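You operate a simulated robot arm through the tools that you are given. There is no shell and no other tool. Be economical: measure what you need, move in short steps, check, and stop when the job is done.

You are at the controls of a simulated robot arm. One attempt, no reset.

JOB
Park the pump and finish the left joint with the green jointer.
Fine: rub it smooth, sweep the crumbs off with the wooden brush, put both tools back.

The check looks at the end state, three seconds after you hand in, the way a careful person would. Anything else that was tipped, shoved, dropped, spilled or broken makes it a failure.

ROBOT AND FRAMES
A 6-joint arm with a two-finger parallel gripper, fixed in place. Base frame: the origin is at the foot of the arm, x ahead of it, y to its left, z up; the work surface is at about z = 0.85. Readings come in m, degrees, newtons and seconds.
With the tool pointing down near the work surface it reaches from about 0.24 to 0.64 m from the base axis. Its first joint turns from -66.0 to 66.0 degrees. Payload 2.7 kg.
The tool frame sits at the grasp point between the pads (the TCP): z along the fingers, y along the line on which they close. The tips reach 0.023 m beyond it. Largest opening 0.094 m; finger width 0.038, thickness 0.01; the body of the gripper, 0.054 by 0.096 m, starts 0.039 m behind the TCP.
Orientation is told as [roll, pitch, yaw] about the base's x, y, z axes, in that order, counted from this pose: with the fingers straight down and closing along the base's y, the tool's x points along the base's -x, its y along +y and its z along -z.

CONTROLS
- The arm moves only by the tool nudge_tool. Its argument "targets" is one flat list of numbers, 7 for each row, row after row: the shift along the tool's x, y, z in units of 30 mm (1.0 is 30 mm), then the turn, a rotation vector about the tool's x, y, z in units of 8 degrees (1.0 is 8 degrees), then the opening, from 0 (shut) to 1 (fully open). In form: [tx, ty, tz, ax, ay, az, gripper, tx, ty, tz, ax, ay, az, gripper, ...]. A call has 1 to 8 rows; each row shifts and turns the commanded pose from where the row before left it, along the tool's axes as they then stand. A call with a number of a shift or a turn outside -1 to 1 is refused whole. Rows are played at 5 a second. More than 0.05 m and 8.6 degrees between two rows, or a gripper value outside its range, and nothing of the call is played. Where a pose cannot be reached the arm comes as near as it can. A force on the tool above 60 N (or 10 N above the force at the start of the call, whichever is more), or a blocked arm, ends the call early, and 0.2 s more pass. Each finger travels about 0.045 m/s and halts on what it meets, pressing with about 35 N; the grip force reading is that of the motor and also rises with nothing between the fingers. The clock runs only during rows and for 0.2 s after the last one: add rows that do not move to give the fingers time. It gives the time, the measured TCP pose, the force on the tool (base axes), the opening and the grip force at its end, in the units of the frame above (readings bear some noise).
- Cameras (640 x 400 px; columns grow to the right, rows downward): "scene" is fixed at [0.0563, -0.4298, 1.4158]; the picture's right is [0.81, -0.59, 0.00], its down [-0.24, -0.33, -0.91] and it looks along [0.54, 0.74, -0.41] (base axes); focal length 317 px, centre (320, 200). "wrist" rides on the gripper at [0.087, 0.016, -0.075] in the tool frame; the picture's right is [-0.18, 0.98, 0.00], its down [-0.58, -0.11, -0.81] and it looks along [-0.79, -0.15, 0.59] (tool axes); focal length 243 px, centre (320, 200). There is no depth. A picture from a camera that has moved, and an enlarged one, comes with that camera's place and axes in the base frame and with its lens. The place of the scene camera against the robot may be out by one fixed shift of up to 0.025 m in any direction.
- grab_frame(camera): a new picture of that camera. No time passes.
- inspect(camera, box): a new picture of the part [left, top, right, bottom] of that camera's present view, enlarged. No time passes.
- job_done(): hands the job in; it is judged then, once.

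Work in short steps. Places have to be worked out from the pictures, the camera data and where the tool is seen: move nearer, look again, correct. Check each grasp and each placing, and mend what went wrong. You have 120 turns and 68 pictures in all, those below and enlarged ones among them. Open the gripper and draw the arm clear of the work before you hand the job in, unless the task says otherwise; then end with one line.

The tools are called after ">>>" as name(argument=value, ...) on one line, values as JSON. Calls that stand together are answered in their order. nudge_tool: Moves the arm, as the interface text tells. Its arguments: {"type":"object","properties":{"targets":{"type":"array","items":{"type":"number"}}},"required":["targets"]} The other tools are called the same way: grab_frame (camera) takes a picture; inspect (camera, box) takes an enlarged picture of a part of a camera's view; job_done () hands the job in.

At the start:

```text
time_s: 0.0
ee_pos: [0.3458, 0.0952, 1.2834]
tcp_rot: [0.0, 0.0, 0.1]
wrist_force: [-0.6, 0.0, 0.0]
width: 0.0941
grasp_force: 0.1
```

scene: 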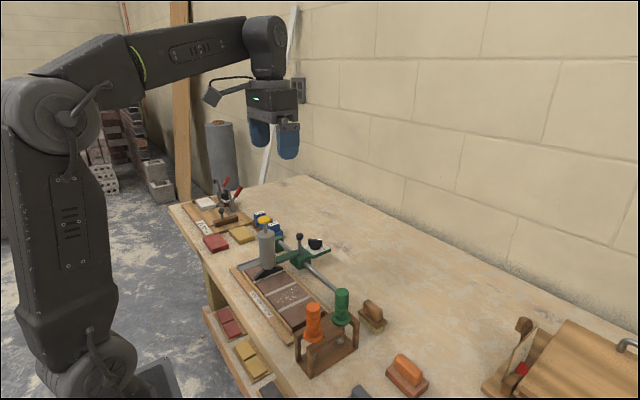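
wrist: 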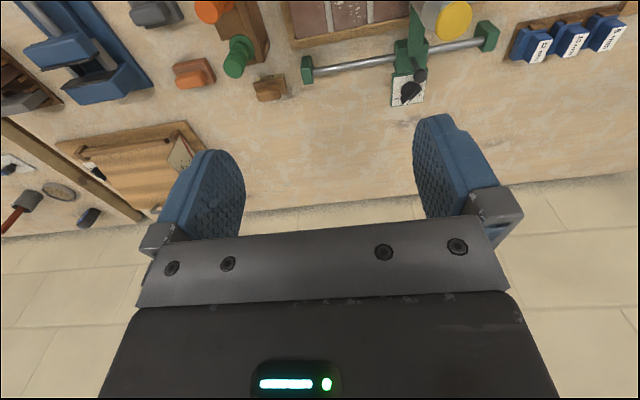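

I'll begin by enlarging the work area in the scene view to identify the pump, jointers and brush.

>>> inspect(camera="scene", box=[220, 200, 380, 300])

>>> inspect(camera="scene", box=[220, 260, 440, 400])

>>> inspect(camera="wrist", box=[160, 0, 520, 120])

```text
4.00 times, centred on (300, 250) of scene
camera zoom: at [0.0563, -0.4298, 1.4158], right [0.81, -0.59, 0.0], down [-0.24, -0.33, -0.91], along [0.54, 0.74, -0.41], focal length 1267 px, centre (400, 0)
```

zoom: 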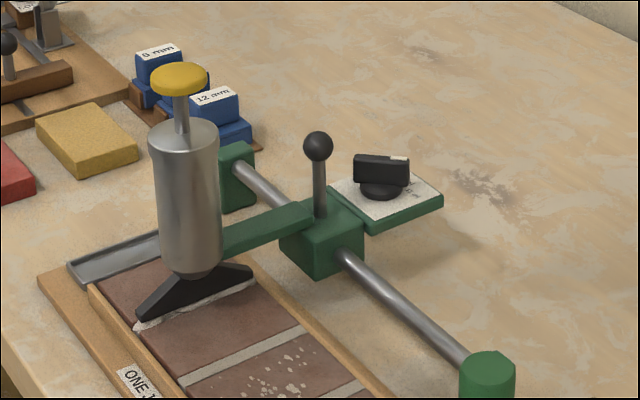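

```text
2.86 times, centred on (330, 330) of scene
camera zoom: at [0.0563, -0.4298, 1.4158], right [0.81, -0.59, 0.0], down [-0.24, -0.33, -0.91], along [0.54, 0.74, -0.41], focal length 905 px, centre (291, -171)
```

zoom: 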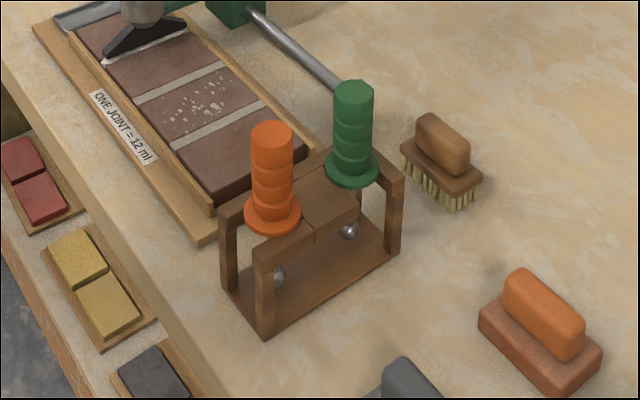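

```text
1.78 times, centred on (340, 60) of wrist
camera zoom: at [0.2579, 0.1111, 1.359], right [0.18, 0.98, 0.0], down [0.58, -0.11, 0.81], along [0.79, -0.15, -0.59], focal length 431 px, centre (284, 449)
```

zoom: 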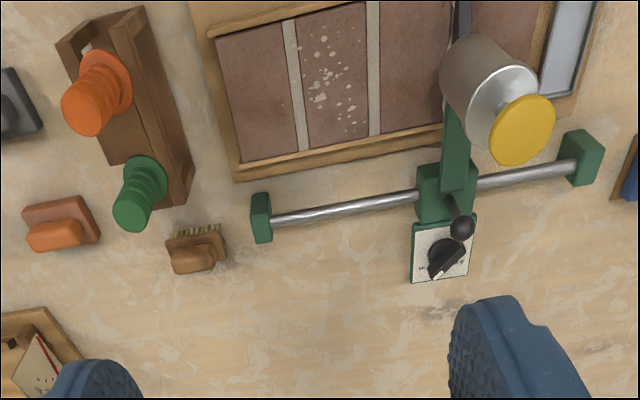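

The pump seems to sit over the left (+y) joint, with the drip pan at the +y end. I'll back the arm off and tilt it so the wrist camera looks down on the work.

>>> nudge_tool(targets=[1, 0, 0, 0, 0, 0, 1, 1, 0, 0, 0, 0, 0, 1, 0, 0, 0, 0, 1, 0, 1, 0, 0, 0, 0, 1, 0, 1, 0, 0, 0, 0, 1, 0, 1, 0, 0, 0, 0, 0, 0, 1])

>>> grab_frame(camera="wrist")

```text
time_s: 1.4
ee_pos: [0.2812, 0.0976, 1.2499]
tcp_rot: [0.0, 24.0, 0.1]
wrist_force: [0.3, -0.9, 0.7]
width: 0.0939
grasp_force: 0.0
out of reach, approached as far as the arm can: row 5
```

```text
62 pictures are left
camera wrist: at [0.2304, 0.1132, 1.3525], right [0.17, 0.98, -0.07], down [0.86, -0.11, 0.5], along [0.48, -0.15, -0.86], focal length 243 px, centre (320, 200)
```

wrist: 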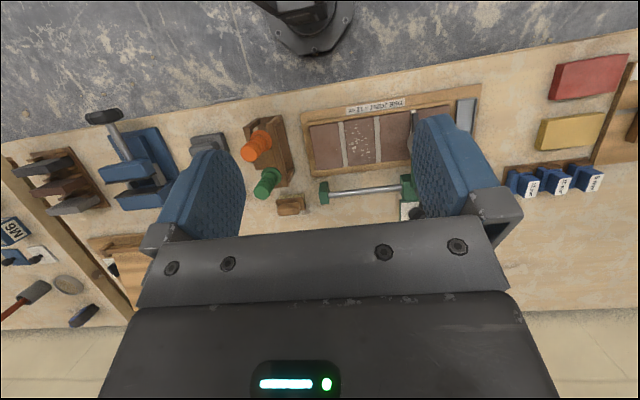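

The finger hides the pump, so I'll shift sideways to put the pump between the fingers.

>>> nudge_tool(targets=[0, 1, 0, 0, 0, 0, 1, 0, 1, 0, 0, 0, 0, 1, 0, 1, 0, 0, 0, 0, 1, 0, 0, 0, 0, 0, 0, 1])

>>> inspect(camera="wrist", box=[200, 60, 440, 210])

```text
time_s: 2.4
ee_pos: [0.2796, 0.189, 1.248]
tcp_rot: [-0.1, 24.0, 0.0]
wrist_force: [0.7, -0.2, -0.6]
width: 0.0939
grasp_force: 0.2
```

```text
2.67 times, centred on (320, 135) of wrist
camera zoom: at [0.2298, 0.2054, 1.3512], right [0.17, 0.98, -0.08], down [0.86, -0.11, 0.5], along [0.48, -0.15, -0.86], focal length 647 px, centre (320, 373)
```

zoom: 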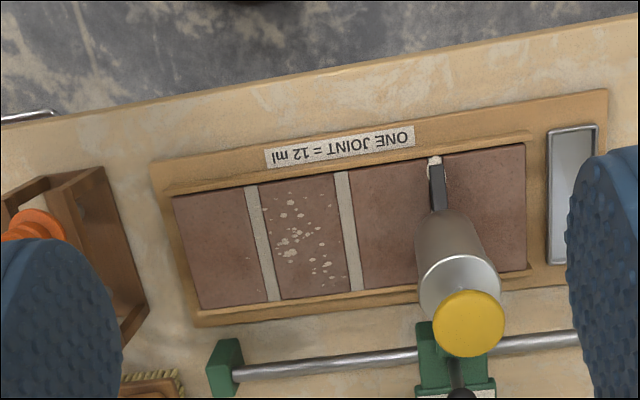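

The layout is clear: four bricks with three joints, the pump over the left (+y) joint and the pan further along +y. I'll level the tool and turn it to yaw +90, which keeps the camera away from the pump when I grasp the carriage lever.

>>> nudge_tool(targets=[0, 0, 0, 0, -1, 0, 1, 0, 0, 0, 0, -1, 0, 1, 0, 0, 0, 0, -1, 0, 1, 0, 0, 0, 0, 0, -1, 1, 0, 0, 0, 0, 0, -1, 1, 0, 0, 0, 0, 0, -1, 1, 0, 0, 0, 0, 0, -1, 1, 0, 0, 0, 0, 0, -1, 1])

>>> nudge_tool(targets=[0, 0, 0, 0, 0, -1, 1, 0, 0, 0, 0, 0, -1, 1, 0, 0, 0, 0, 0, -1, 1, 0, 0, 0, 0, 0, -1, 1, 0, 0, 0, 0, 0, -1, 1, 0, 0, 0, 0, 0, -1, 1, 0, 0, 0, 0, 0, -0.25, 1, 0, 0, 0, 0, 0, 0, 1])

```text
time_s: 4.2
ee_pos: [0.2793, 0.1857, 1.2494]
tcp_rot: [0.0, 0.1, 40.3]
wrist_force: [-0.3, 0.6, 0.3]
width: 0.094
grasp_force: 0.0
```

```text
time_s: 6.0
ee_pos: [0.2797, 0.187, 1.2497]
tcp_rot: [0.0, 0.1, 90.3]
wrist_force: [1.0, -0.1, -0.1]
width: 0.094
grasp_force: 0.1
```

Yaw is 90. Now I'll move to just short of the lever in y, at z about 1.12, above the pump cap, and look.

>>> nudge_tool(targets=[0.08, -0.906, 0.62, 0, 0, 0, 1, 0.08, -0.906, 0.62, 0, 0, 0, 1, 0.08, -0.906, 0.62, 0, 0, 0, 1, 0.08, -0.906, 0.62, 0, 0, 0, 1, 0.08, -0.906, 0.62, 0, 0, 0, 1, 0.08, -0.906, 0.62, 0, 0, 0, 1, 0.08, -0.906, 0.62, 0, 0, 0, 1, 0, 0, 0, 0, 0, 0, 1])

>>> grab_frame(camera="wrist")

>>> grab_frame(camera="scene")

```text
time_s: 7.8
ee_pos: [0.4698, 0.1676, 1.122]
tcp_rot: [0.0, 0.2, 90.2]
wrist_force: [-0.7, 0.6, 0.0]
width: 0.0941
grasp_force: 0.1
```

```text
60 pictures are left
camera wrist: at [0.4536, 0.0821, 1.1961], right [-0.98, 0.18, 0.0], down [0.11, 0.58, 0.81], along [0.15, 0.79, -0.59], focal length 243 px, centre (320, 200)
```

wrist: 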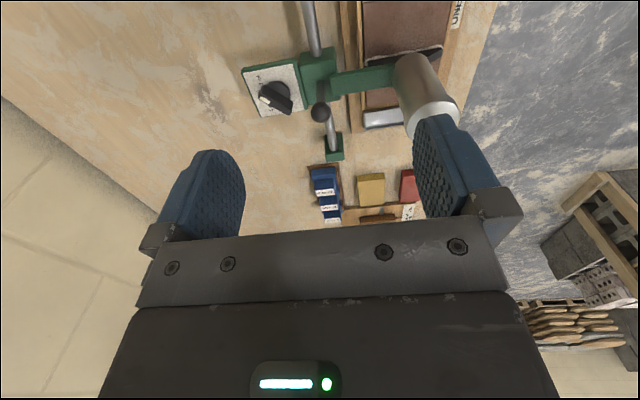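

```text
59 pictures are left
```

scene: 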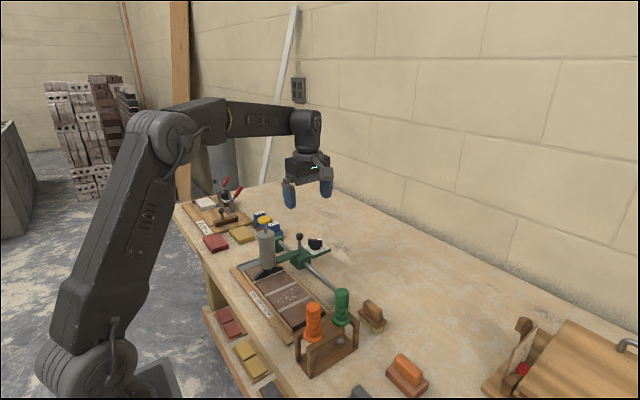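

Triangulating gives the lever ball at about (0.482, 0.236, 0.96). I'll move above it with the opening at 60 mm and check.

>>> nudge_tool(targets=[-0.76, -0.14, 0, 0, 0, 0, 0.64, -0.76, -0.14, 0, 0, 0, 0, 0.64, -0.76, -0.14, 0, 0, 0, 0, 0.64, 0, 0, 1, 0, 0, 0, 0.64, 0, 0, 1, 0, 0, 0, 0.64, 0, 0, 0.6, 0, 0, 0, 0.64, 0, 0, 0, 0, 0, 0, 0.64])

>>> inspect(camera="wrist", box=[160, 40, 480, 240])

>>> inspect(camera="scene", box=[220, 170, 380, 270])

```text
time_s: 9.4
ee_pos: [0.4834, 0.2406, 1.0422]
tcp_rot: [-0.1, 0.1, 90.0]
wrist_force: [0.2, 0.2, 0.0]
width: 0.0603
grasp_force: 0.0
```

```text
2.00 times, centred on (320, 140) of wrist
camera zoom: at [0.4661, 0.1541, 1.1178], right [-0.98, 0.18, 0.0], down [0.11, 0.58, 0.81], along [0.15, 0.79, -0.59], focal length 485 px, centre (320, 320)
```

zoom: 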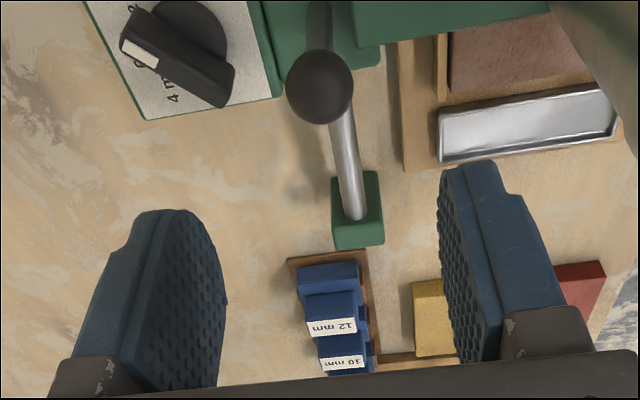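

```text
4.00 times, centred on (300, 220) of scene
camera zoom: at [0.0563, -0.4298, 1.4158], right [0.81, -0.59, 0.0], down [-0.24, -0.33, -0.91], along [0.54, 0.74, -0.41], focal length 1267 px, centre (400, 120)
```

zoom: 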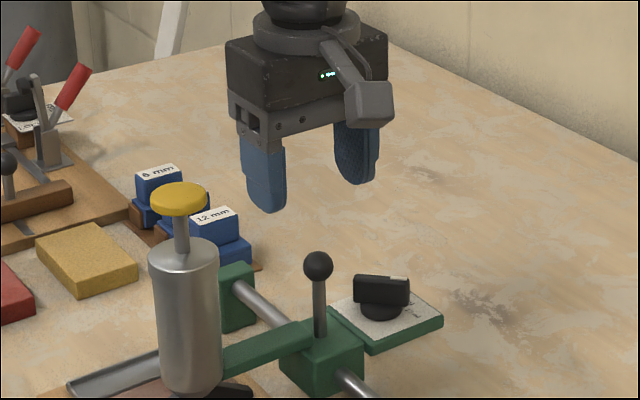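

The ball is confirmed at (0.482, 0.2365). I'll descend onto it and close.

>>> nudge_tool(targets=[0.13, 0.03, 0.8, 0, 0, 0, 0.64, 0, 0, 0.8, 0, 0, 0, 0.64, 0, 0, 0.8, 0, 0, 0, 0.64, 0, 0, 0.5, 0, 0, 0, 0.64, 0, 0, 0, 0, 0, 0, 0.64])

>>> nudge_tool(targets=[0, 0, 0, 0, 0, 0, 0, 0, 0, 0, 0, 0, 0, 0, 0, 0, 0, 0, 0, 0, 0])

>>> inspect(camera="scene", box=[220, 190, 380, 290])

```text
time_s: 10.6
ee_pos: [0.482, 0.2355, 0.9603]
tcp_rot: [-0.6, -0.2, 90.3]
wrist_force: [-7.8, -1.5, 37.2]
width: 0.0569
grasp_force: 0.1
```

```text
time_s: 11.4
ee_pos: [0.4817, 0.233, 0.9543]
tcp_rot: [0.0, 0.1, 90.2]
wrist_force: [20.7, 0.4, -3.5]
width: 0.0218
grasp_force: 41.0
```

```text
4.00 times, centred on (300, 240) of scene
camera zoom: at [0.0569, -0.4297, 1.4158], right [0.81, -0.59, 0.0], down [-0.24, -0.33, -0.91], along [0.54, 0.74, -0.41], focal length 1267 px, centre (400, 40)
```

zoom: 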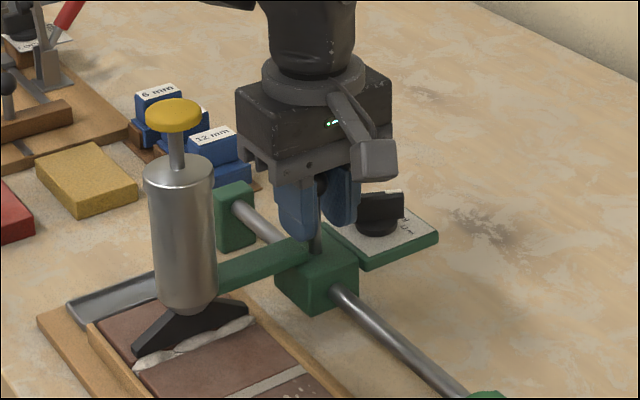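

The ball is gripped at 22 mm and the bead is showing beside the nozzle. I'll slide the carriage in +y and watch the force.

>>> nudge_tool(targets=[-0.4, 0, 0, 0, 0, 0, 0, -0.4, 0, 0, 0, 0, 0, 0, -0.4, 0, 0, 0, 0, 0, 0, 0, 0, 0, 0, 0, 0, 0])

>>> inspect(camera="scene", box=[220, 190, 380, 290])

```text
time_s: 12.4
ee_pos: [0.4817, 0.2682, 0.9533]
tcp_rot: [0.1, 0.1, 90.1]
wrist_force: [17.5, -0.2, -14.0]
width: 0.0218
grasp_force: 44.7
```

```text
4.00 times, centred on (300, 240) of scene
camera zoom: at [0.057, -0.4297, 1.4158], right [0.81, -0.59, 0.0], down [-0.24, -0.33, -0.91], along [0.54, 0.74, -0.41], focal length 1267 px, centre (400, 40)
```

zoom: 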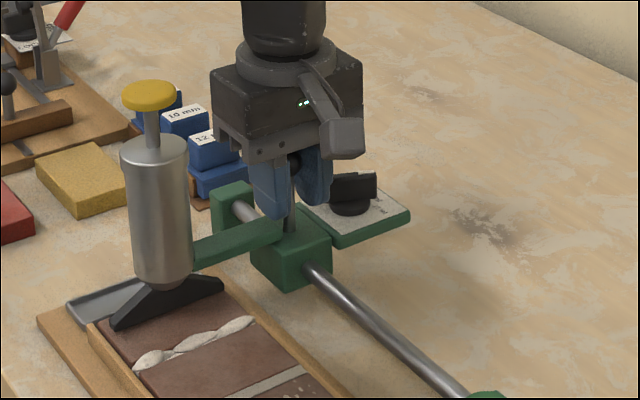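

It slides freely and the raised bead in the left joint is exposed. I'll keep going toward the pan.

>>> nudge_tool(targets=[-0.4, 0, 0, 0, 0, 0, 0, -0.4, 0, 0, 0, 0, 0, 0, -0.4, 0, 0, 0, 0, 0, 0, -0.4, 0, 0, 0, 0, 0, 0, 0, 0, 0, 0, 0, 0, 0])

>>> inspect(camera="scene", box=[200, 190, 360, 290])

```text
time_s: 13.6
ee_pos: [0.4814, 0.3184, 0.9535]
tcp_rot: [0.1, 0.0, 90.1]
wrist_force: [24.2, 3.6, -22.5]
width: 0.0219
grasp_force: 45.0
```

```text
4.00 times, centred on (280, 240) of scene
camera zoom: at [0.0573, -0.4294, 1.4159], right [0.81, -0.59, 0.0], down [-0.24, -0.33, -0.91], along [0.54, 0.74, -0.41], focal length 1267 px, centre (480, 40)
```

zoom: 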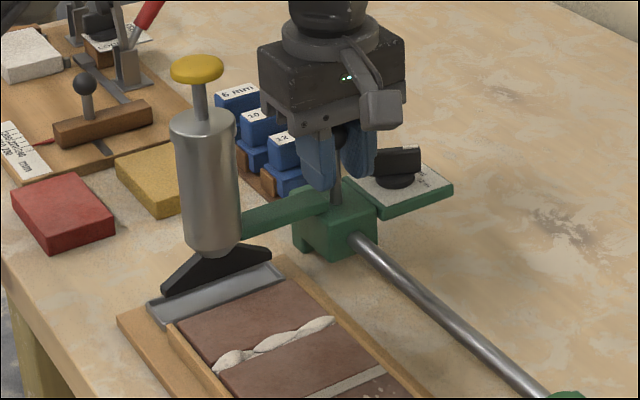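

The nozzle is about over the pan. I'll check the alignment with the wrist camera.

>>> inspect(camera="wrist", box=[380, 0, 640, 162])

>>> inspect(camera="scene", box=[225, 235, 305, 285])

```text
2.46 times, centred on (510, 81) of wrist
camera zoom: at [0.4649, 0.2326, 1.0287], right [-0.98, 0.18, 0.0], down [0.11, 0.58, 0.8], along [0.15, 0.79, -0.59], focal length 597 px, centre (-148, 493)
```

zoom: 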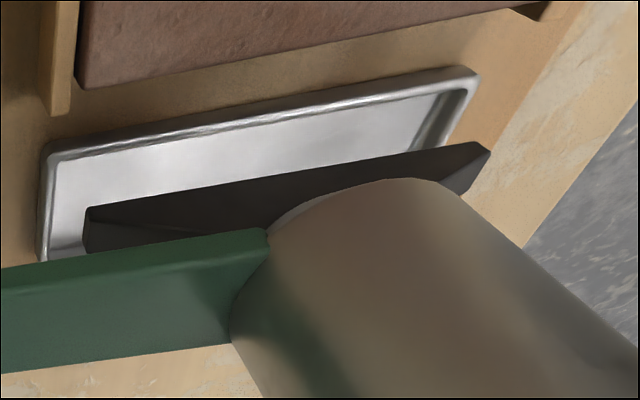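

```text
8.00 times, centred on (265, 260) of scene
camera zoom: at [0.0573, -0.4294, 1.4159], right [0.81, -0.59, 0.0], down [-0.24, -0.33, -0.91], along [0.54, 0.74, -0.41], focal length 2534 px, centre (760, -280)
```

zoom: 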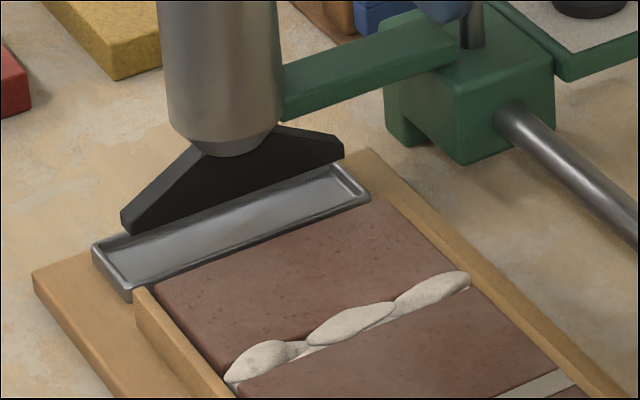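

The nozzle is centred over the pan to within about 2 mm. I'll open and rise off the lever.

>>> nudge_tool(targets=[0, 0, 0, 0, 0, 0, 0.55, 0, 0, 0, 0, 0, 0, 0.55, 0, 0, -0.7, 0, 0, 0, 0.55, 0, 0, -1, 0, 0, 0, 0.55, 0, 0, -1, 0, 0, 0, 0.55, 0, 0, -1, 0, 0, 0, 0.55, 0, 0, -1, 0, 0, 0, 0.55, 0, 0, -1, 0, 0, 0, 0.55])

>>> inspect(camera="scene", box=[200, 190, 360, 290])

```text
time_s: 15.4
ee_pos: [0.482, 0.3167, 1.1246]
tcp_rot: [0.0, 0.1, 90.1]
wrist_force: [0.1, 0.4, 0.6]
width: 0.0519
grasp_force: 0.0
```

```text
4.00 times, centred on (280, 240) of scene
camera zoom: at [0.0562, -0.4298, 1.4158], right [0.81, -0.59, 0.0], down [-0.24, -0.33, -0.91], along [0.54, 0.74, -0.41], focal length 1267 px, centre (480, 40)
```

zoom: 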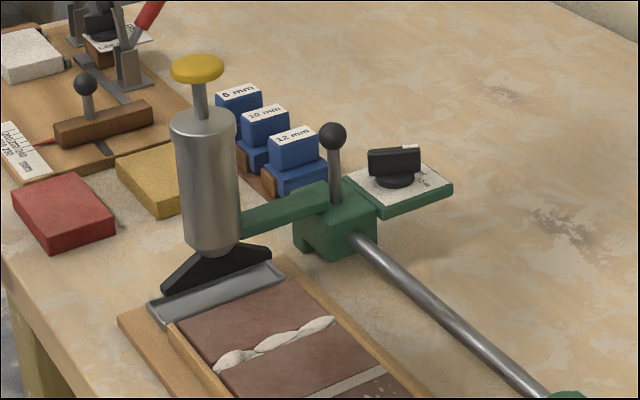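

The pump is parked. Now I'll travel to the jointer rack and look at the green tool.

>>> nudge_tool(targets=[1, 0.2, -0.1, 0, 0, 0, 0.8, 1, 0.2, -0.1, 0, 0, 0, 0.8, 1, 0.2, -0.1, 0, 0, 0, 0.8, 1, 0.2, -0.1, 0, 0, 0, 0.8, 1, 0.2, -0.1, 0, 0, 0, 0.8, 1, 0.2, -0.1, 0, 0, 0, 0.8, 1, 0.2, -0.1, 0, 0, 0, 0.8, 1, 0.2, -0.1, 0, 0, 0, 0.8])

>>> nudge_tool(targets=[1, 0.2, -0.1, 0, 0, 0, 0.8, 1, 0.2, -0.1, 0, 0, 0, 0.8, 1, 0.2, 0, 0, 0, 0, 0.8, 1, 0.2, 0, 0, 0, 0, 0.8, 0, 0, 0, 0, 0, 0, 0.8])

>>> grab_frame(camera="wrist")

>>> inspect(camera="scene", box=[280, 280, 400, 380])

```text
time_s: 17.2
ee_pos: [0.4325, 0.0778, 1.1474]
tcp_rot: [0.0, 0.1, 90.2]
wrist_force: [-0.3, 0.1, -1.0]
width: 0.0752
grasp_force: 0.0
```

```text
time_s: 18.4
ee_pos: [0.4112, -0.0421, 1.1531]
tcp_rot: [0.0, 0.1, 90.2]
wrist_force: [0.3, 0.1, 0.8]
width: 0.0751
grasp_force: 0.0
```

```text
50 pictures are left
camera wrist: at [0.3938, -0.1279, 1.2276], right [-0.98, 0.18, 0.0], down [0.11, 0.58, 0.81], along [0.15, 0.79, -0.59], focal length 243 px, centre (320, 200)
```

wrist: 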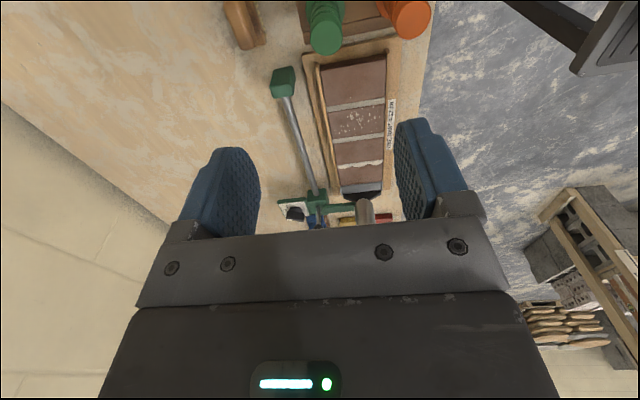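

```text
4.00 times, centred on (340, 330) of scene
camera zoom: at [0.0562, -0.4298, 1.4158], right [0.81, -0.59, 0.0], down [-0.24, -0.33, -0.91], along [0.54, 0.74, -0.41], focal length 1267 px, centre (240, -320)
```

zoom: 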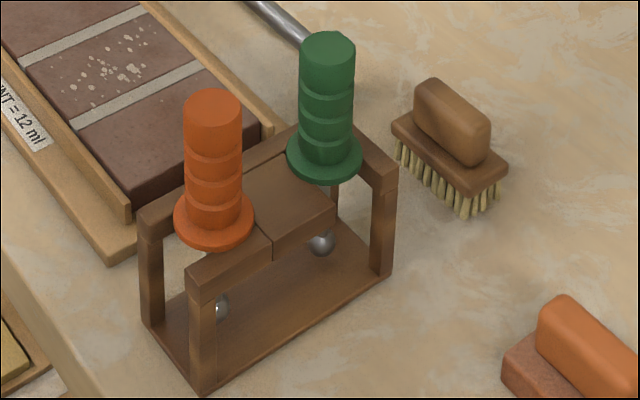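

The rack runs along x, with the flange resting on top and the ball hanging below. I'll back off toward -y for a clear look at the rack structure.

>>> nudge_tool(targets=[1, 0.1, 0, 0, 0, 0, 0.8, 1, 0.1, 0, 0, 0, 0, 0.8, 1, 0.1, 0, 0, 0, 0, 0.8, 0.7, 0, 0, 0, 0, 0, 0.8, 0, 0, 0, 0, 0, 0, 0.8])

>>> inspect(camera="wrist", box=[200, 0, 480, 175])

```text
time_s: 19.6
ee_pos: [0.4017, -0.1502, 1.1577]
tcp_rot: [0.0, 0.2, 90.2]
wrist_force: [0.4, -0.7, 0.2]
width: 0.0753
grasp_force: 0.1
```

```text
2.29 times, centred on (340, 88) of wrist
camera zoom: at [0.3842, -0.2376, 1.2321], right [-0.98, 0.18, 0.0], down [0.11, 0.58, 0.81], along [0.15, 0.79, -0.59], focal length 555 px, centre (274, 457)
```

zoom: 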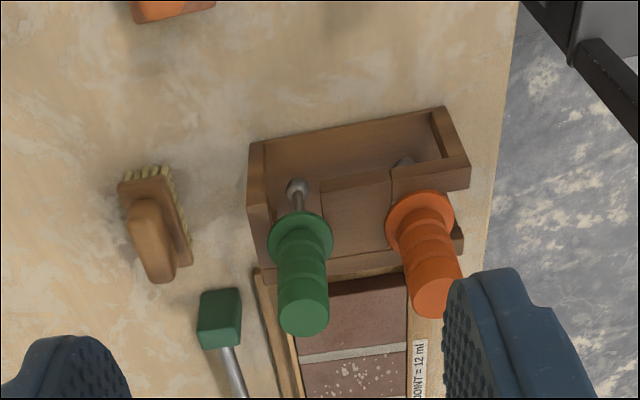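

I put the green handle axis at about (0.4055, -0.043), with its top at z 0.99 and flange at z 0.925. I'll move above it with a 50 mm opening.

>>> nudge_tool(targets=[-0.9, -0.03, 0, 0, 0, 0, 0.53, -0.9, -0.03, 0, 0, 0, 0, 0.53, -0.9, -0.03, 0, 0, 0, 0, 0.53, -0.87, -0.04, 0, 0, 0, 0, 0.53, 0, 0, 0.9, 0, 0, 0, 0.53, 0, 0, 0.9, 0, 0, 0, 0.53, 0, 0, 0.5, 0, 0, 0, 0.53, 0, 0, 0, 0, 0, 0, 0.53])

>>> inspect(camera="wrist", box=[200, 0, 480, 175])

>>> inspect(camera="scene", box=[280, 220, 420, 370])

```text
time_s: 21.4
ee_pos: [0.4054, -0.0463, 1.0868]
tcp_rot: [-0.1, 0.1, 90.2]
wrist_force: [0.0, -0.1, 0.2]
width: 0.0499
grasp_force: 0.1
```

```text
2.29 times, centred on (340, 88) of wrist
camera zoom: at [0.388, -0.1323, 1.1614], right [-0.98, 0.18, 0.0], down [0.11, 0.58, 0.81], along [0.15, 0.79, -0.59], focal length 555 px, centre (274, 457)
```

zoom: 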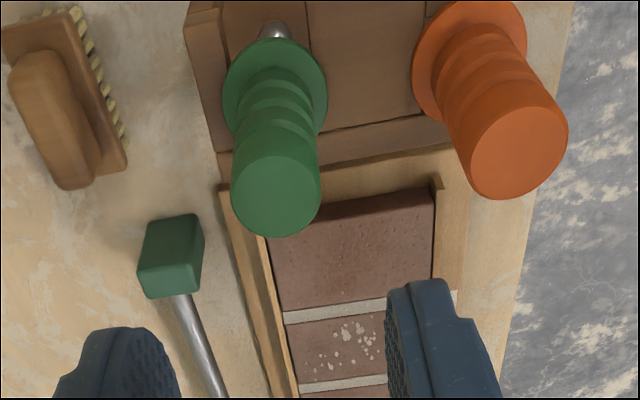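

```text
2.67 times, centred on (350, 295) of scene
camera zoom: at [0.0563, -0.4298, 1.4158], right [0.81, -0.59, 0.0], down [-0.24, -0.33, -0.91], along [0.54, 0.74, -0.41], focal length 844 px, centre (240, -53)
```

zoom: 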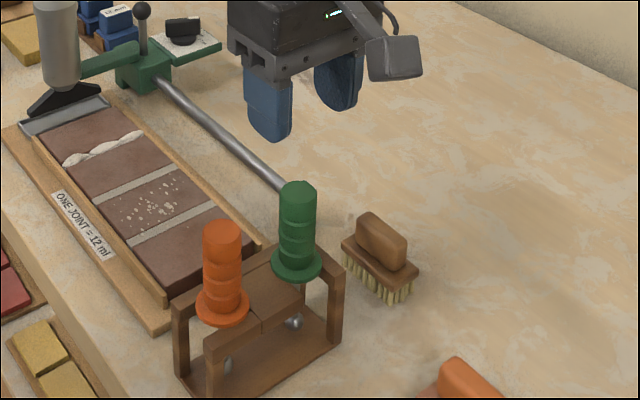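

The handle top is confirmed at (0.4046, -0.041). I'll descend to z 0.966 and close on the handle.

>>> nudge_tool(targets=[-0.16, 0.02, 0.8, 0, 0, 0, 0.53, 0, 0, 0.8, 0, 0, 0, 0.53, 0, 0, 0.8, 0, 0, 0, 0.53, 0, 0, 0.8, 0, 0, 0, 0.53, 0, 0, 0.8, 0, 0, 0, 0.53, 0, 0, 0, 0, 0, 0, 0.53])

>>> nudge_tool(targets=[0, 0, 0, 0, 0, 0, 0.15, 0, 0, 0, 0, 0, 0, 0.15, 0, 0, 0, 0, 0, 0, 0.15])

>>> inspect(camera="scene", box=[280, 220, 420, 370])

```text
time_s: 22.8
ee_pos: [0.404, -0.0401, 0.9679]
tcp_rot: [0.0, 0.1, 90.2]
wrist_force: [-0.1, -0.2, -0.2]
width: 0.0497
grasp_force: 0.1
```

```text
time_s: 23.6
ee_pos: [0.4041, -0.0411, 0.9682]
tcp_rot: [0.0, 0.1, 90.2]
wrist_force: [0.3, 0.0, -0.5]
width: 0.0269
grasp_force: 34.8
```

```text
2.67 times, centred on (350, 295) of scene
camera zoom: at [0.0563, -0.4298, 1.4158], right [0.81, -0.59, 0.0], down [-0.24, -0.33, -0.91], along [0.54, 0.74, -0.41], focal length 844 px, centre (240, -53)
```

zoom: 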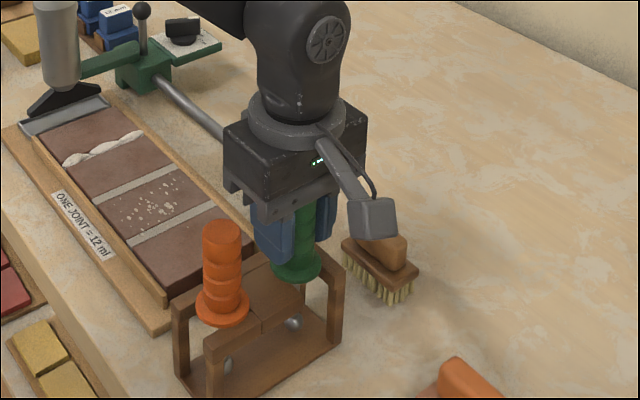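

Gripped at 27 mm with the TCP at (0.404, -0.041, 0.968), which I'll use as the put-back pose. Now I'll lift straight up.

>>> nudge_tool(targets=[0, 0, -0.6, 0, 0, 0, 0.15, 0, 0, -0.8, 0, 0, 0, 0.15, 0, 0, -0.9, 0, 0, 0, 0.15, 0, 0, -0.9, 0, 0, 0, 0.15, 0, 0, -0.9, 0, 0, 0, 0.15, 0, 0, -0.9, 0, 0, 0, 0.15, 0, 0, 0, 0, 0, 0, 0.15])

>>> inspect(camera="scene", box=[280, 200, 420, 350])

```text
time_s: 25.2
ee_pos: [0.4038, -0.0403, 1.1146]
tcp_rot: [-0.1, 0.1, 90.2]
wrist_force: [-0.2, 0.4, -1.2]
width: 0.0273
grasp_force: 35.1
```

```text
2.67 times, centred on (350, 275) of scene
camera zoom: at [0.0563, -0.4298, 1.4158], right [0.81, -0.59, 0.0], down [-0.24, -0.33, -0.91], along [0.54, 0.74, -0.41], focal length 844 px, centre (240, 0)
```

zoom: 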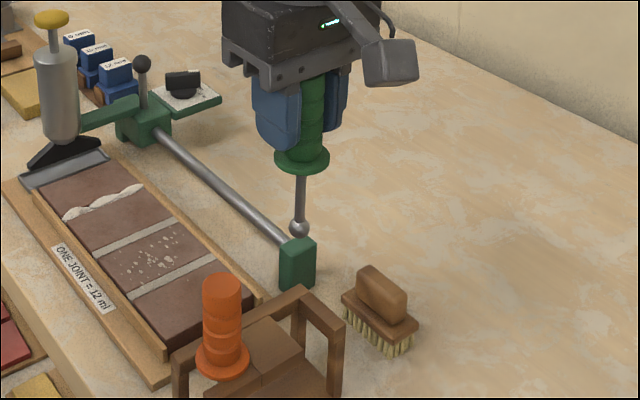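

The ball tip hangs about 0.109 m below the TCP. I'll move toward the left joint, staying short in y, to view it.

>>> nudge_tool(targets=[-1, 0.16, 0, 0, 0, 0, 0.15, -1, 0.16, 0, 0, 0, 0, 0.15, -1, 0.16, 0, 0, 0, 0, 0.15, -1, 0.16, 0, 0, 0, 0, 0.15, -1, 0.16, 0, 0, 0, 0, 0.15, -1, 0.16, 0, 0, 0, 0, 0.15, -0.85, 0.16, 0, 0, 0, 0, 0.15, 0, 0, 0, 0, 0, 0, 0.15])

>>> inspect(camera="wrist", box=[200, 0, 480, 175])

>>> inspect(camera="scene", box=[225, 200, 355, 300])

```text
time_s: 27.0
ee_pos: [0.3724, 0.1654, 1.1164]
tcp_rot: [0.0, 0.1, 90.0]
wrist_force: [-0.3, -0.2, -1.5]
width: 0.0271
grasp_force: 34.8
```

```text
2.29 times, centred on (340, 88) of wrist
camera zoom: at [0.355, 0.0788, 1.1911], right [-0.98, 0.18, 0.0], down [0.11, 0.58, 0.81], along [0.15, 0.79, -0.59], focal length 555 px, centre (274, 457)
```

zoom: 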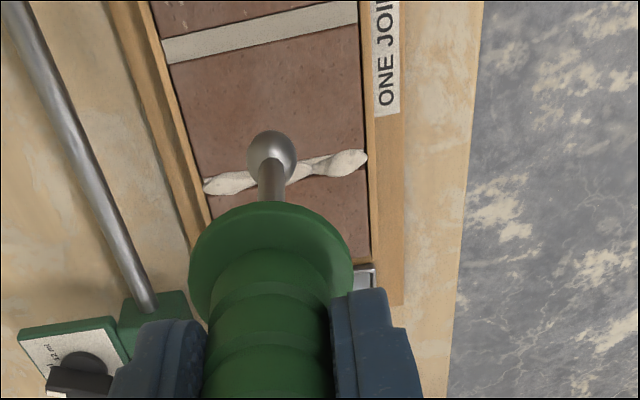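

```text
4.00 times, centred on (290, 250) of scene
camera zoom: at [0.0563, -0.4297, 1.4158], right [0.81, -0.59, 0.0], down [-0.24, -0.33, -0.91], along [0.54, 0.74, -0.41], focal length 1267 px, centre (440, 0)
```

zoom: 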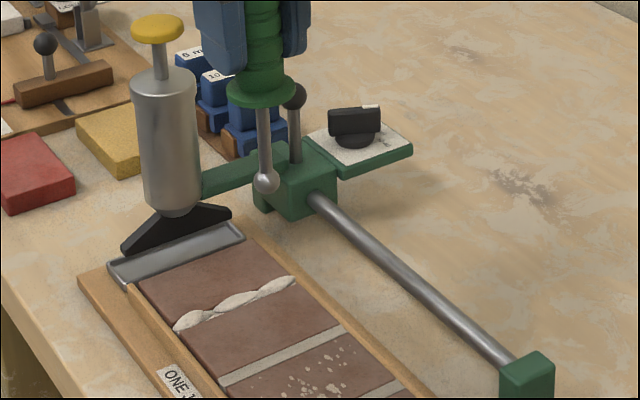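

I put the left joint at y about 0.236, x 0.333–0.426, bead top at z about 0.873, and the ball bottom about 0.116 below the TCP. I'll go above the near end and come down partway.

>>> nudge_tool(targets=[-0.8, 0.38, 0, 0, 0, 0, 0.15, -0.8, 0.38, 0, 0, 0, 0, 0.15, -0.75, 0.3, 0, 0, 0, 0, 0.15, 0, 0, 0.9, 0, 0, 0, 0.15, 0, 0, 0.9, 0, 0, 0, 0.15, 0, 0, 0.9, 0, 0, 0, 0.15, 0, 0, 0.5, 0, 0, 0, 0.15, 0, 0, 0, 0, 0, 0, 0.15])

>>> inspect(camera="wrist", box=[200, 0, 480, 175])

>>> inspect(camera="scene", box=[225, 200, 355, 300])

```text
time_s: 28.8
ee_pos: [0.3391, 0.2358, 1.0195]
tcp_rot: [0.0, 0.1, 90.1]
wrist_force: [-0.1, 0.0, -0.6]
width: 0.0271
grasp_force: 34.9
```

```text
2.29 times, centred on (340, 88) of wrist
camera zoom: at [0.3219, 0.1491, 1.0938], right [-0.98, 0.18, 0.0], down [0.11, 0.58, 0.81], along [0.15, 0.79, -0.59], focal length 555 px, centre (274, 457)
```

zoom: 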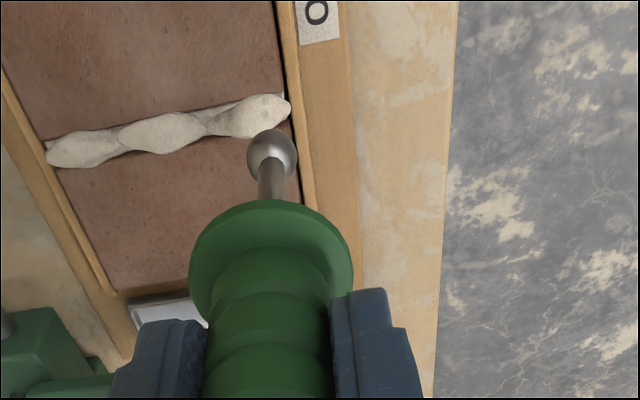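

```text
4.00 times, centred on (290, 250) of scene
camera zoom: at [0.0563, -0.4297, 1.4158], right [0.81, -0.59, 0.0], down [-0.24, -0.33, -0.91], along [0.54, 0.74, -0.41], focal length 1267 px, centre (440, 0)
```

zoom: 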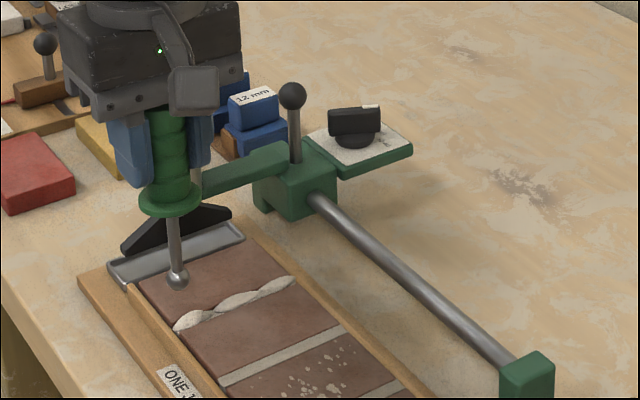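

Everything lines up with the near end at (0.342, 0.2355). I'll shift slightly and descend gently, watching for contact.

>>> nudge_tool(targets=[0, -0.1, 0.6, 0, 0, 0, 0.15, 0, 0, 0.15, 0, 0, 0, 0.15, 0, 0, 0.1, 0, 0, 0, 0.15, 0, 0, 0.1, 0, 0, 0, 0.15, 0, 0, 0, 0, 0, 0, 0.15])

>>> inspect(camera="scene", box=[245, 250, 325, 300])

```text
time_s: 30.0
ee_pos: [0.3429, 0.2346, 0.9918]
tcp_rot: [0.0, 0.1, 90.1]
wrist_force: [-0.6, -0.1, -0.9]
width: 0.0271
grasp_force: 34.9
```

```text
8.00 times, centred on (285, 275) of scene
camera zoom: at [0.0563, -0.4298, 1.4158], right [0.81, -0.59, 0.0], down [-0.24, -0.33, -0.91], along [0.54, 0.74, -0.41], focal length 2534 px, centre (600, -400)
```

zoom: 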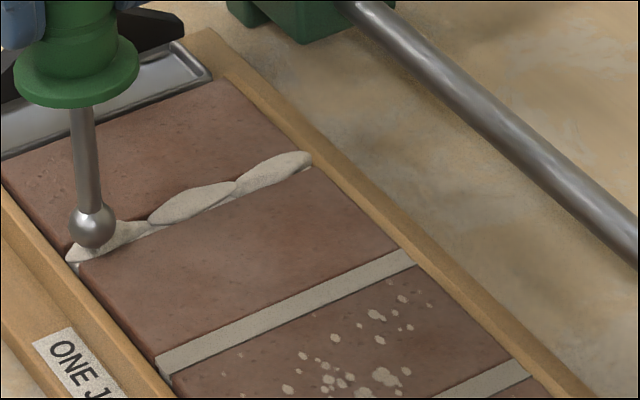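

The ball is just at the bead with no force yet. I'll keep going down in small steps.

>>> nudge_tool(targets=[0, 0, 0.1, 0, 0, 0, 0.15, 0, 0, 0.1, 0, 0, 0, 0.15, 0, 0, 0, 0, 0, 0, 0.15])

>>> nudge_tool(targets=[0, 0, 0.07, 0, 0, 0, 0.15, 0, 0, 0, 0, 0, 0, 0.15])

>>> nudge_tool(targets=[0, 0, 0.07, 0, 0, 0, 0.15, 0, 0, 0, 0, 0, 0, 0.15])

>>> inspect(camera="scene", box=[245, 250, 325, 300])

```text
time_s: 30.8
ee_pos: [0.343, 0.2352, 0.9875]
tcp_rot: [-0.3, -0.1, 90.2]
wrist_force: [-2.4, 3.3, 25.6]
width: 0.0271
grasp_force: 35.1
```

```text
time_s: 31.4
ee_pos: [0.342, 0.2352, 0.9851]
tcp_rot: [-0.4, -0.2, 90.3]
wrist_force: [3.4, 1.5, 29.2]
width: 0.0272
grasp_force: 35.2
```

```text
time_s: 32.0
ee_pos: [0.3442, 0.2348, 0.9834]
tcp_rot: [-0.3, -0.1, 90.1]
wrist_force: [3.1, 0.0, 30.0]
width: 0.0272
grasp_force: 34.6
```

```text
8.00 times, centred on (285, 275) of scene
camera zoom: at [0.056, -0.43, 1.4158], right [0.81, -0.59, 0.0], down [-0.24, -0.33, -0.91], along [0.54, 0.74, -0.4], focal length 2534 px, centre (600, -400)
```

zoom: 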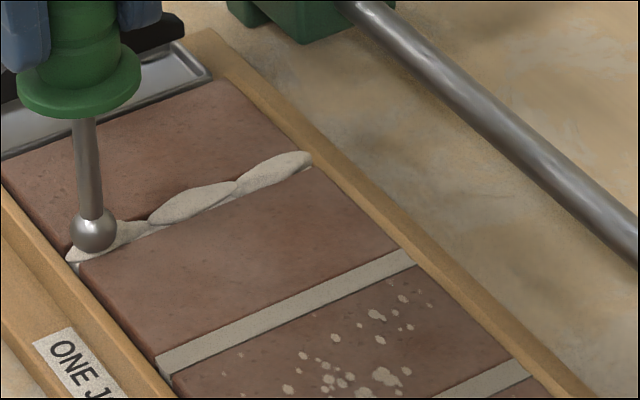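

There is firm contact at about 30 N. I'll ease off slightly and draw the ball along the joint in +x.

>>> nudge_tool(targets=[0, -0.2, -0.03, 0, 0, 0, 0.15, -0.006, -0.3, 0, 0, 0, 0, 0.15, -0.006, -0.3, 0, 0, 0, 0, 0.15, -0.006, -0.3, 0, 0, 0, 0, 0.15, 0, 0, 0, 0, 0, 0, 0.15])

>>> inspect(camera="scene", box=[245, 250, 325, 300])

```text
time_s: 33.2
ee_pos: [0.3766, 0.2353, 0.982]
tcp_rot: [0.1, 0.2, 90.1]
wrist_force: [-3.7, -8.2, 6.0]
width: 0.0271
grasp_force: 34.7
```

```text
8.00 times, centred on (285, 275) of scene
camera zoom: at [0.0561, -0.43, 1.4157], right [0.81, -0.59, 0.0], down [-0.24, -0.33, -0.91], along [0.54, 0.74, -0.4], focal length 2534 px, centre (600, -400)
```

zoom: 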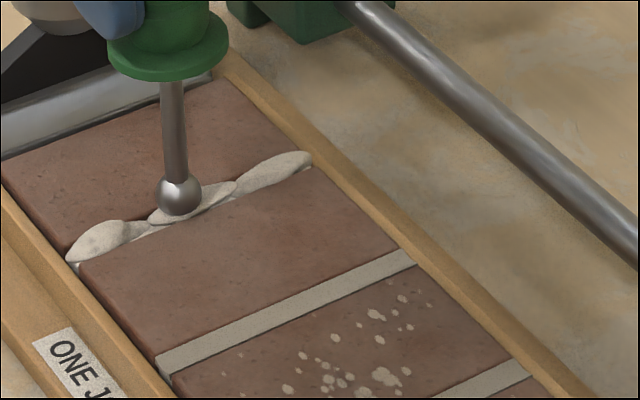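

The bead hasn't changed yet and Fy suggests I'm slightly too far in +y. I'll check with a wrist close-up.

>>> inspect(camera="wrist", box=[220, 0, 420, 125])

```text
3.20 times, centred on (320, 62) of wrist
camera zoom: at [0.3585, 0.1495, 1.0567], right [-0.98, 0.18, 0.0], down [0.11, 0.58, 0.8], along [0.15, 0.79, -0.59], focal length 776 px, centre (320, 640)
```

zoom: 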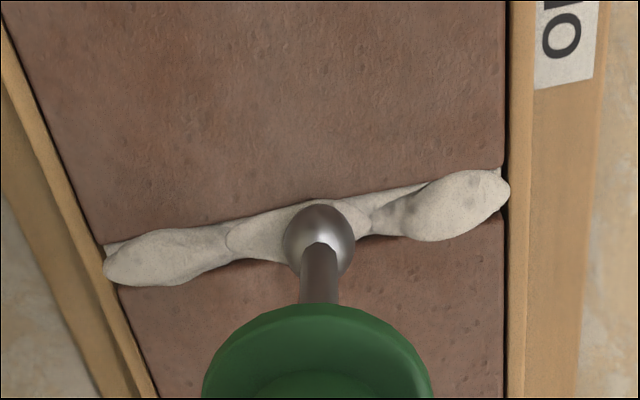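

The wrist view shows the ball seated in the groove, about 2 mm below the brick top. I'll continue the stroke to the far end and come back.

>>> nudge_tool(targets=[0, -0.3, 0.02, 0, 0, 0, 0.15, 0, -0.3, 0, 0, 0, 0, 0.15, 0, -0.3, 0, 0, 0, 0, 0.15, 0, -0.3, 0, 0, 0, 0, 0.15, 0, -0.2, 0, 0, 0, 0, 0.15, 0, 0, 0, 0, 0, 0, 0.15])

>>> inspect(camera="wrist", box=[220, 0, 420, 125])

```text
time_s: 34.6
ee_pos: [0.4164, 0.2354, 0.9819]
tcp_rot: [-0.1, 0.1, 90.2]
wrist_force: [-6.8, -7.1, 12.0]
width: 0.027
grasp_force: 35.3
```

```text
3.20 times, centred on (320, 62) of wrist
camera zoom: at [0.3988, 0.1491, 1.0561], right [-0.98, 0.18, 0.0], down [0.11, 0.58, 0.81], along [0.15, 0.79, -0.59], focal length 776 px, centre (320, 640)
```

zoom: 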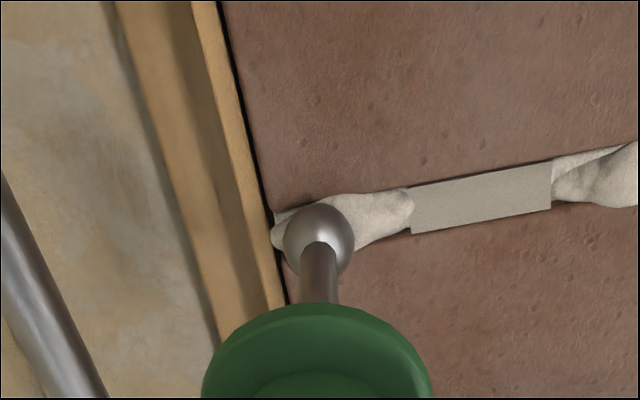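

The middle third is now flush and smooth, so segments finish once the ball has traversed them. I'll touch the far end and then stroke back the full length.

>>> nudge_tool(targets=[0, -0.15, 0, 0, 0, 0, 0.15, 0, 0, 0, 0, 0, 0, 0.15, 0, 0.3, 0, 0, 0, 0, 0.15, 0, 0.3, 0, 0, 0, 0, 0.15, 0, 0.3, 0, 0, 0, 0, 0.15, 0, 0.3, 0, 0, 0, 0, 0.15, 0, 0, 0, 0, 0, 0, 0.15])

>>> inspect(camera="wrist", box=[220, 0, 420, 125])

```text
time_s: 36.2
ee_pos: [0.385, 0.2349, 0.9815]
tcp_rot: [0.0, 0.1, 90.1]
wrist_force: [4.8, -7.7, 7.4]
width: 0.0272
grasp_force: 35.1
```

```text
3.20 times, centred on (320, 62) of wrist
camera zoom: at [0.3683, 0.1496, 1.0561], right [-0.98, 0.18, 0.0], down [0.11, 0.58, 0.81], along [0.15, 0.79, -0.59], focal length 776 px, centre (320, 640)
```

zoom: 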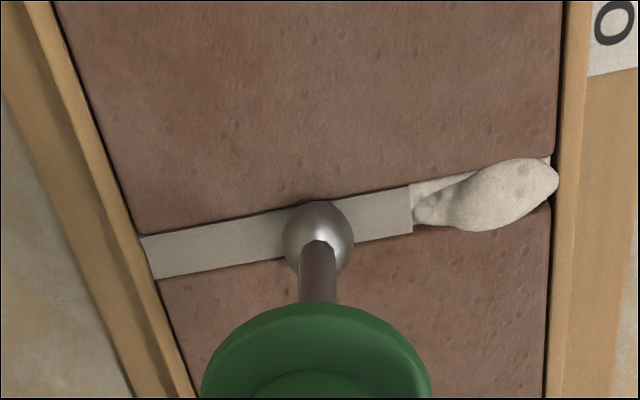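

Two thirds are smooth. I'll continue to the near end and come back.

>>> nudge_tool(targets=[0, 0.3, 0, 0, 0, 0, 0.15, 0, 0.3, 0, 0, 0, 0, 0.15, 0, 0.3, 0, 0, 0, 0, 0.15, 0, 0.3, 0, 0, 0, 0, 0.15, 0, 0.2, 0, 0, 0, 0, 0.15, 0, 0, 0, 0, 0, 0, 0.15])

>>> nudge_tool(targets=[0, -0.3, 0, 0, 0, 0, 0.15, 0, -0.3, 0, 0, 0, 0, 0.15, 0, -0.3, 0, 0, 0, 0, 0.15, 0, -0.3, 0, 0, 0, 0, 0.15, 0, 0, 0, 0, 0, 0, 0.15])

>>> inspect(camera="wrist", box=[220, 0, 420, 125])

```text
time_s: 37.6
ee_pos: [0.3434, 0.2348, 0.9822]
tcp_rot: [0.1, 0.1, 90.0]
wrist_force: [1.0, -0.4, -0.7]
width: 0.0271
grasp_force: 35.0
```

```text
time_s: 38.8
ee_pos: [0.3785, 0.2357, 0.9813]
tcp_rot: [0.1, 0.2, 90.1]
wrist_force: [-6.7, -8.0, 12.1]
width: 0.027
grasp_force: 34.9
```

```text
3.20 times, centred on (320, 62) of wrist
camera zoom: at [0.3616, 0.1501, 1.0563], right [-0.98, 0.18, 0.0], down [0.11, 0.58, 0.8], along [0.15, 0.79, -0.59], focal length 776 px, centre (320, 640)
```

zoom: 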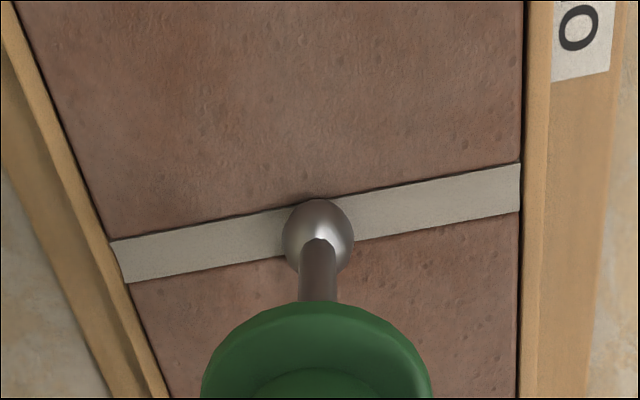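

The whole joint is smooth. I'll lift straight up and head back to the rack.

>>> nudge_tool(targets=[0, 0, -0.6, 0, 0, 0, 0.15, 0, 0, -1, 0, 0, 0, 0.15, 0, 0, -1, 0, 0, 0, 0.15, 0, 0, -1, 0, 0, 0, 0.15, 0, 0, -0.9, 0, 0, 0, 0.15, 1, 0, 0, 0, 0, 0, 0.15, 1, 0, 0, 0, 0, 0, 0.15, 1, 0, 0, 0, 0, 0, 0.15])

>>> nudge_tool(targets=[1, -0.14, 0, 0, 0, 0, 0.15, 1, -0.14, 0, 0, 0, 0, 0.15, 1, -0.14, 0, 0, 0, 0, 0.15, 1, -0.14, 0, 0, 0, 0, 0.15, 1, -0.14, 0, 0, 0, 0, 0.15, 1, -0.14, 0, 0, 0, 0, 0.15, 0, 0, 0, 0, 0, 0, 0.15])

```text
time_s: 40.6
ee_pos: [0.3788, 0.1455, 1.1161]
tcp_rot: [0.1, 0.1, 90.2]
wrist_force: [-0.3, -0.6, -1.3]
width: 0.0271
grasp_force: 35.0
```

```text
time_s: 42.2
ee_pos: [0.4049, -0.0345, 1.1188]
tcp_rot: [0.0, 0.3, 90.2]
wrist_force: [-0.2, 0.1, -0.4]
width: 0.027
grasp_force: 34.9
```

I'll correct to (0.404, -0.0405), lower to just above the slot and look.

>>> nudge_tool(targets=[0.2, 0.03, 0, 0, 0, 0, 0.15, 0, 0, 0.9, 0, 0, 0, 0.15, 0, 0, 0.9, 0, 0, 0, 0.15, 0, 0, 0.7, 0, 0, 0, 0.15, 0, 0, 0, 0, 0, 0, 0.15])

>>> inspect(camera="wrist", box=[200, 0, 480, 175])

>>> inspect(camera="scene", box=[290, 260, 400, 360])

```text
time_s: 43.4
ee_pos: [0.404, -0.038, 1.0444]
tcp_rot: [0.0, 0.1, 90.2]
wrist_force: [0.0, 0.2, -1.9]
width: 0.027
grasp_force: 34.9
```

```text
2.29 times, centred on (340, 88) of wrist
camera zoom: at [0.387, -0.1235, 1.1193], right [-0.98, 0.18, 0.0], down [0.11, 0.58, 0.81], along [0.15, 0.79, -0.59], focal length 555 px, centre (274, 457)
```

zoom: 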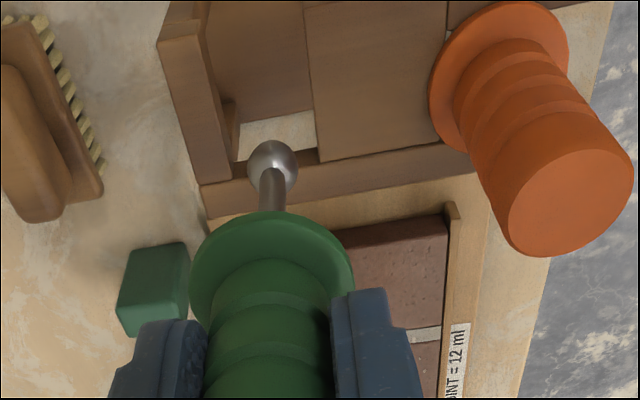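

```text
4.00 times, centred on (345, 310) of scene
camera zoom: at [0.0563, -0.4298, 1.4158], right [0.81, -0.59, 0.0], down [-0.24, -0.33, -0.91], along [0.54, 0.74, -0.41], focal length 1267 px, centre (220, -240)
```

zoom: 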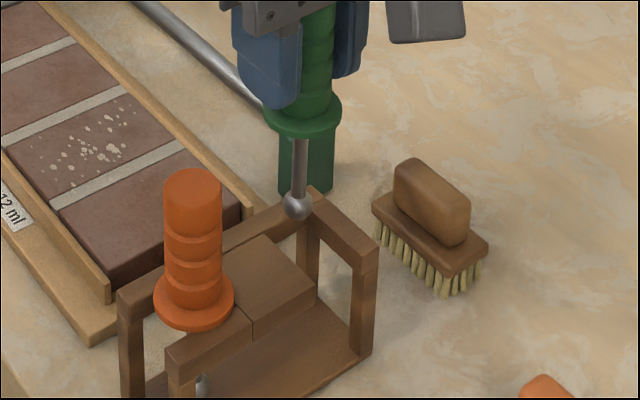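

The slot is under the ball, with the back rail at +y. I'll nudge to y -0.041 and descend in steps.

>>> nudge_tool(targets=[0.12, 0, 0, 0, 0, 0, 0.15, 0, 0, 0.8, 0, 0, 0, 0.15, 0, 0, 0.8, 0, 0, 0, 0.15, 0, 0, 0.5, 0, 0, 0, 0.15, 0, 0, 0, 0, 0, 0, 0.15])

>>> nudge_tool(targets=[0, 0, 0.15, 0, 0, 0, 0.15, 0, 0, 0.1, 0, 0, 0, 0.15, 0, 0, 0, 0, 0, 0, 0.15])

>>> inspect(camera="scene", box=[290, 260, 400, 360])

```text
time_s: 44.6
ee_pos: [0.4031, -0.045, 0.9805]
tcp_rot: [0.1, 0.1, 90.1]
wrist_force: [0.3, -0.3, -0.5]
width: 0.027
grasp_force: 35.1
```

```text
time_s: 45.4
ee_pos: [0.4033, -0.0449, 0.9739]
tcp_rot: [-0.1, 0.1, 90.2]
wrist_force: [0.3, 0.5, -0.7]
width: 0.0272
grasp_force: 35.1
```

```text
4.00 times, centred on (345, 310) of scene
camera zoom: at [0.0563, -0.4298, 1.4158], right [0.81, -0.59, 0.0], down [-0.24, -0.33, -0.91], along [0.54, 0.74, -0.41], focal length 1267 px, centre (220, -240)
```

zoom: 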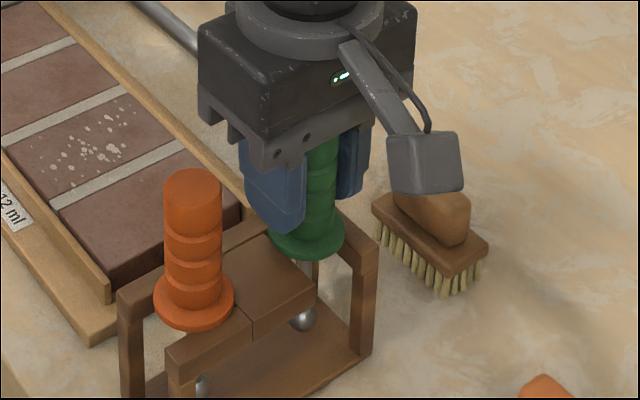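

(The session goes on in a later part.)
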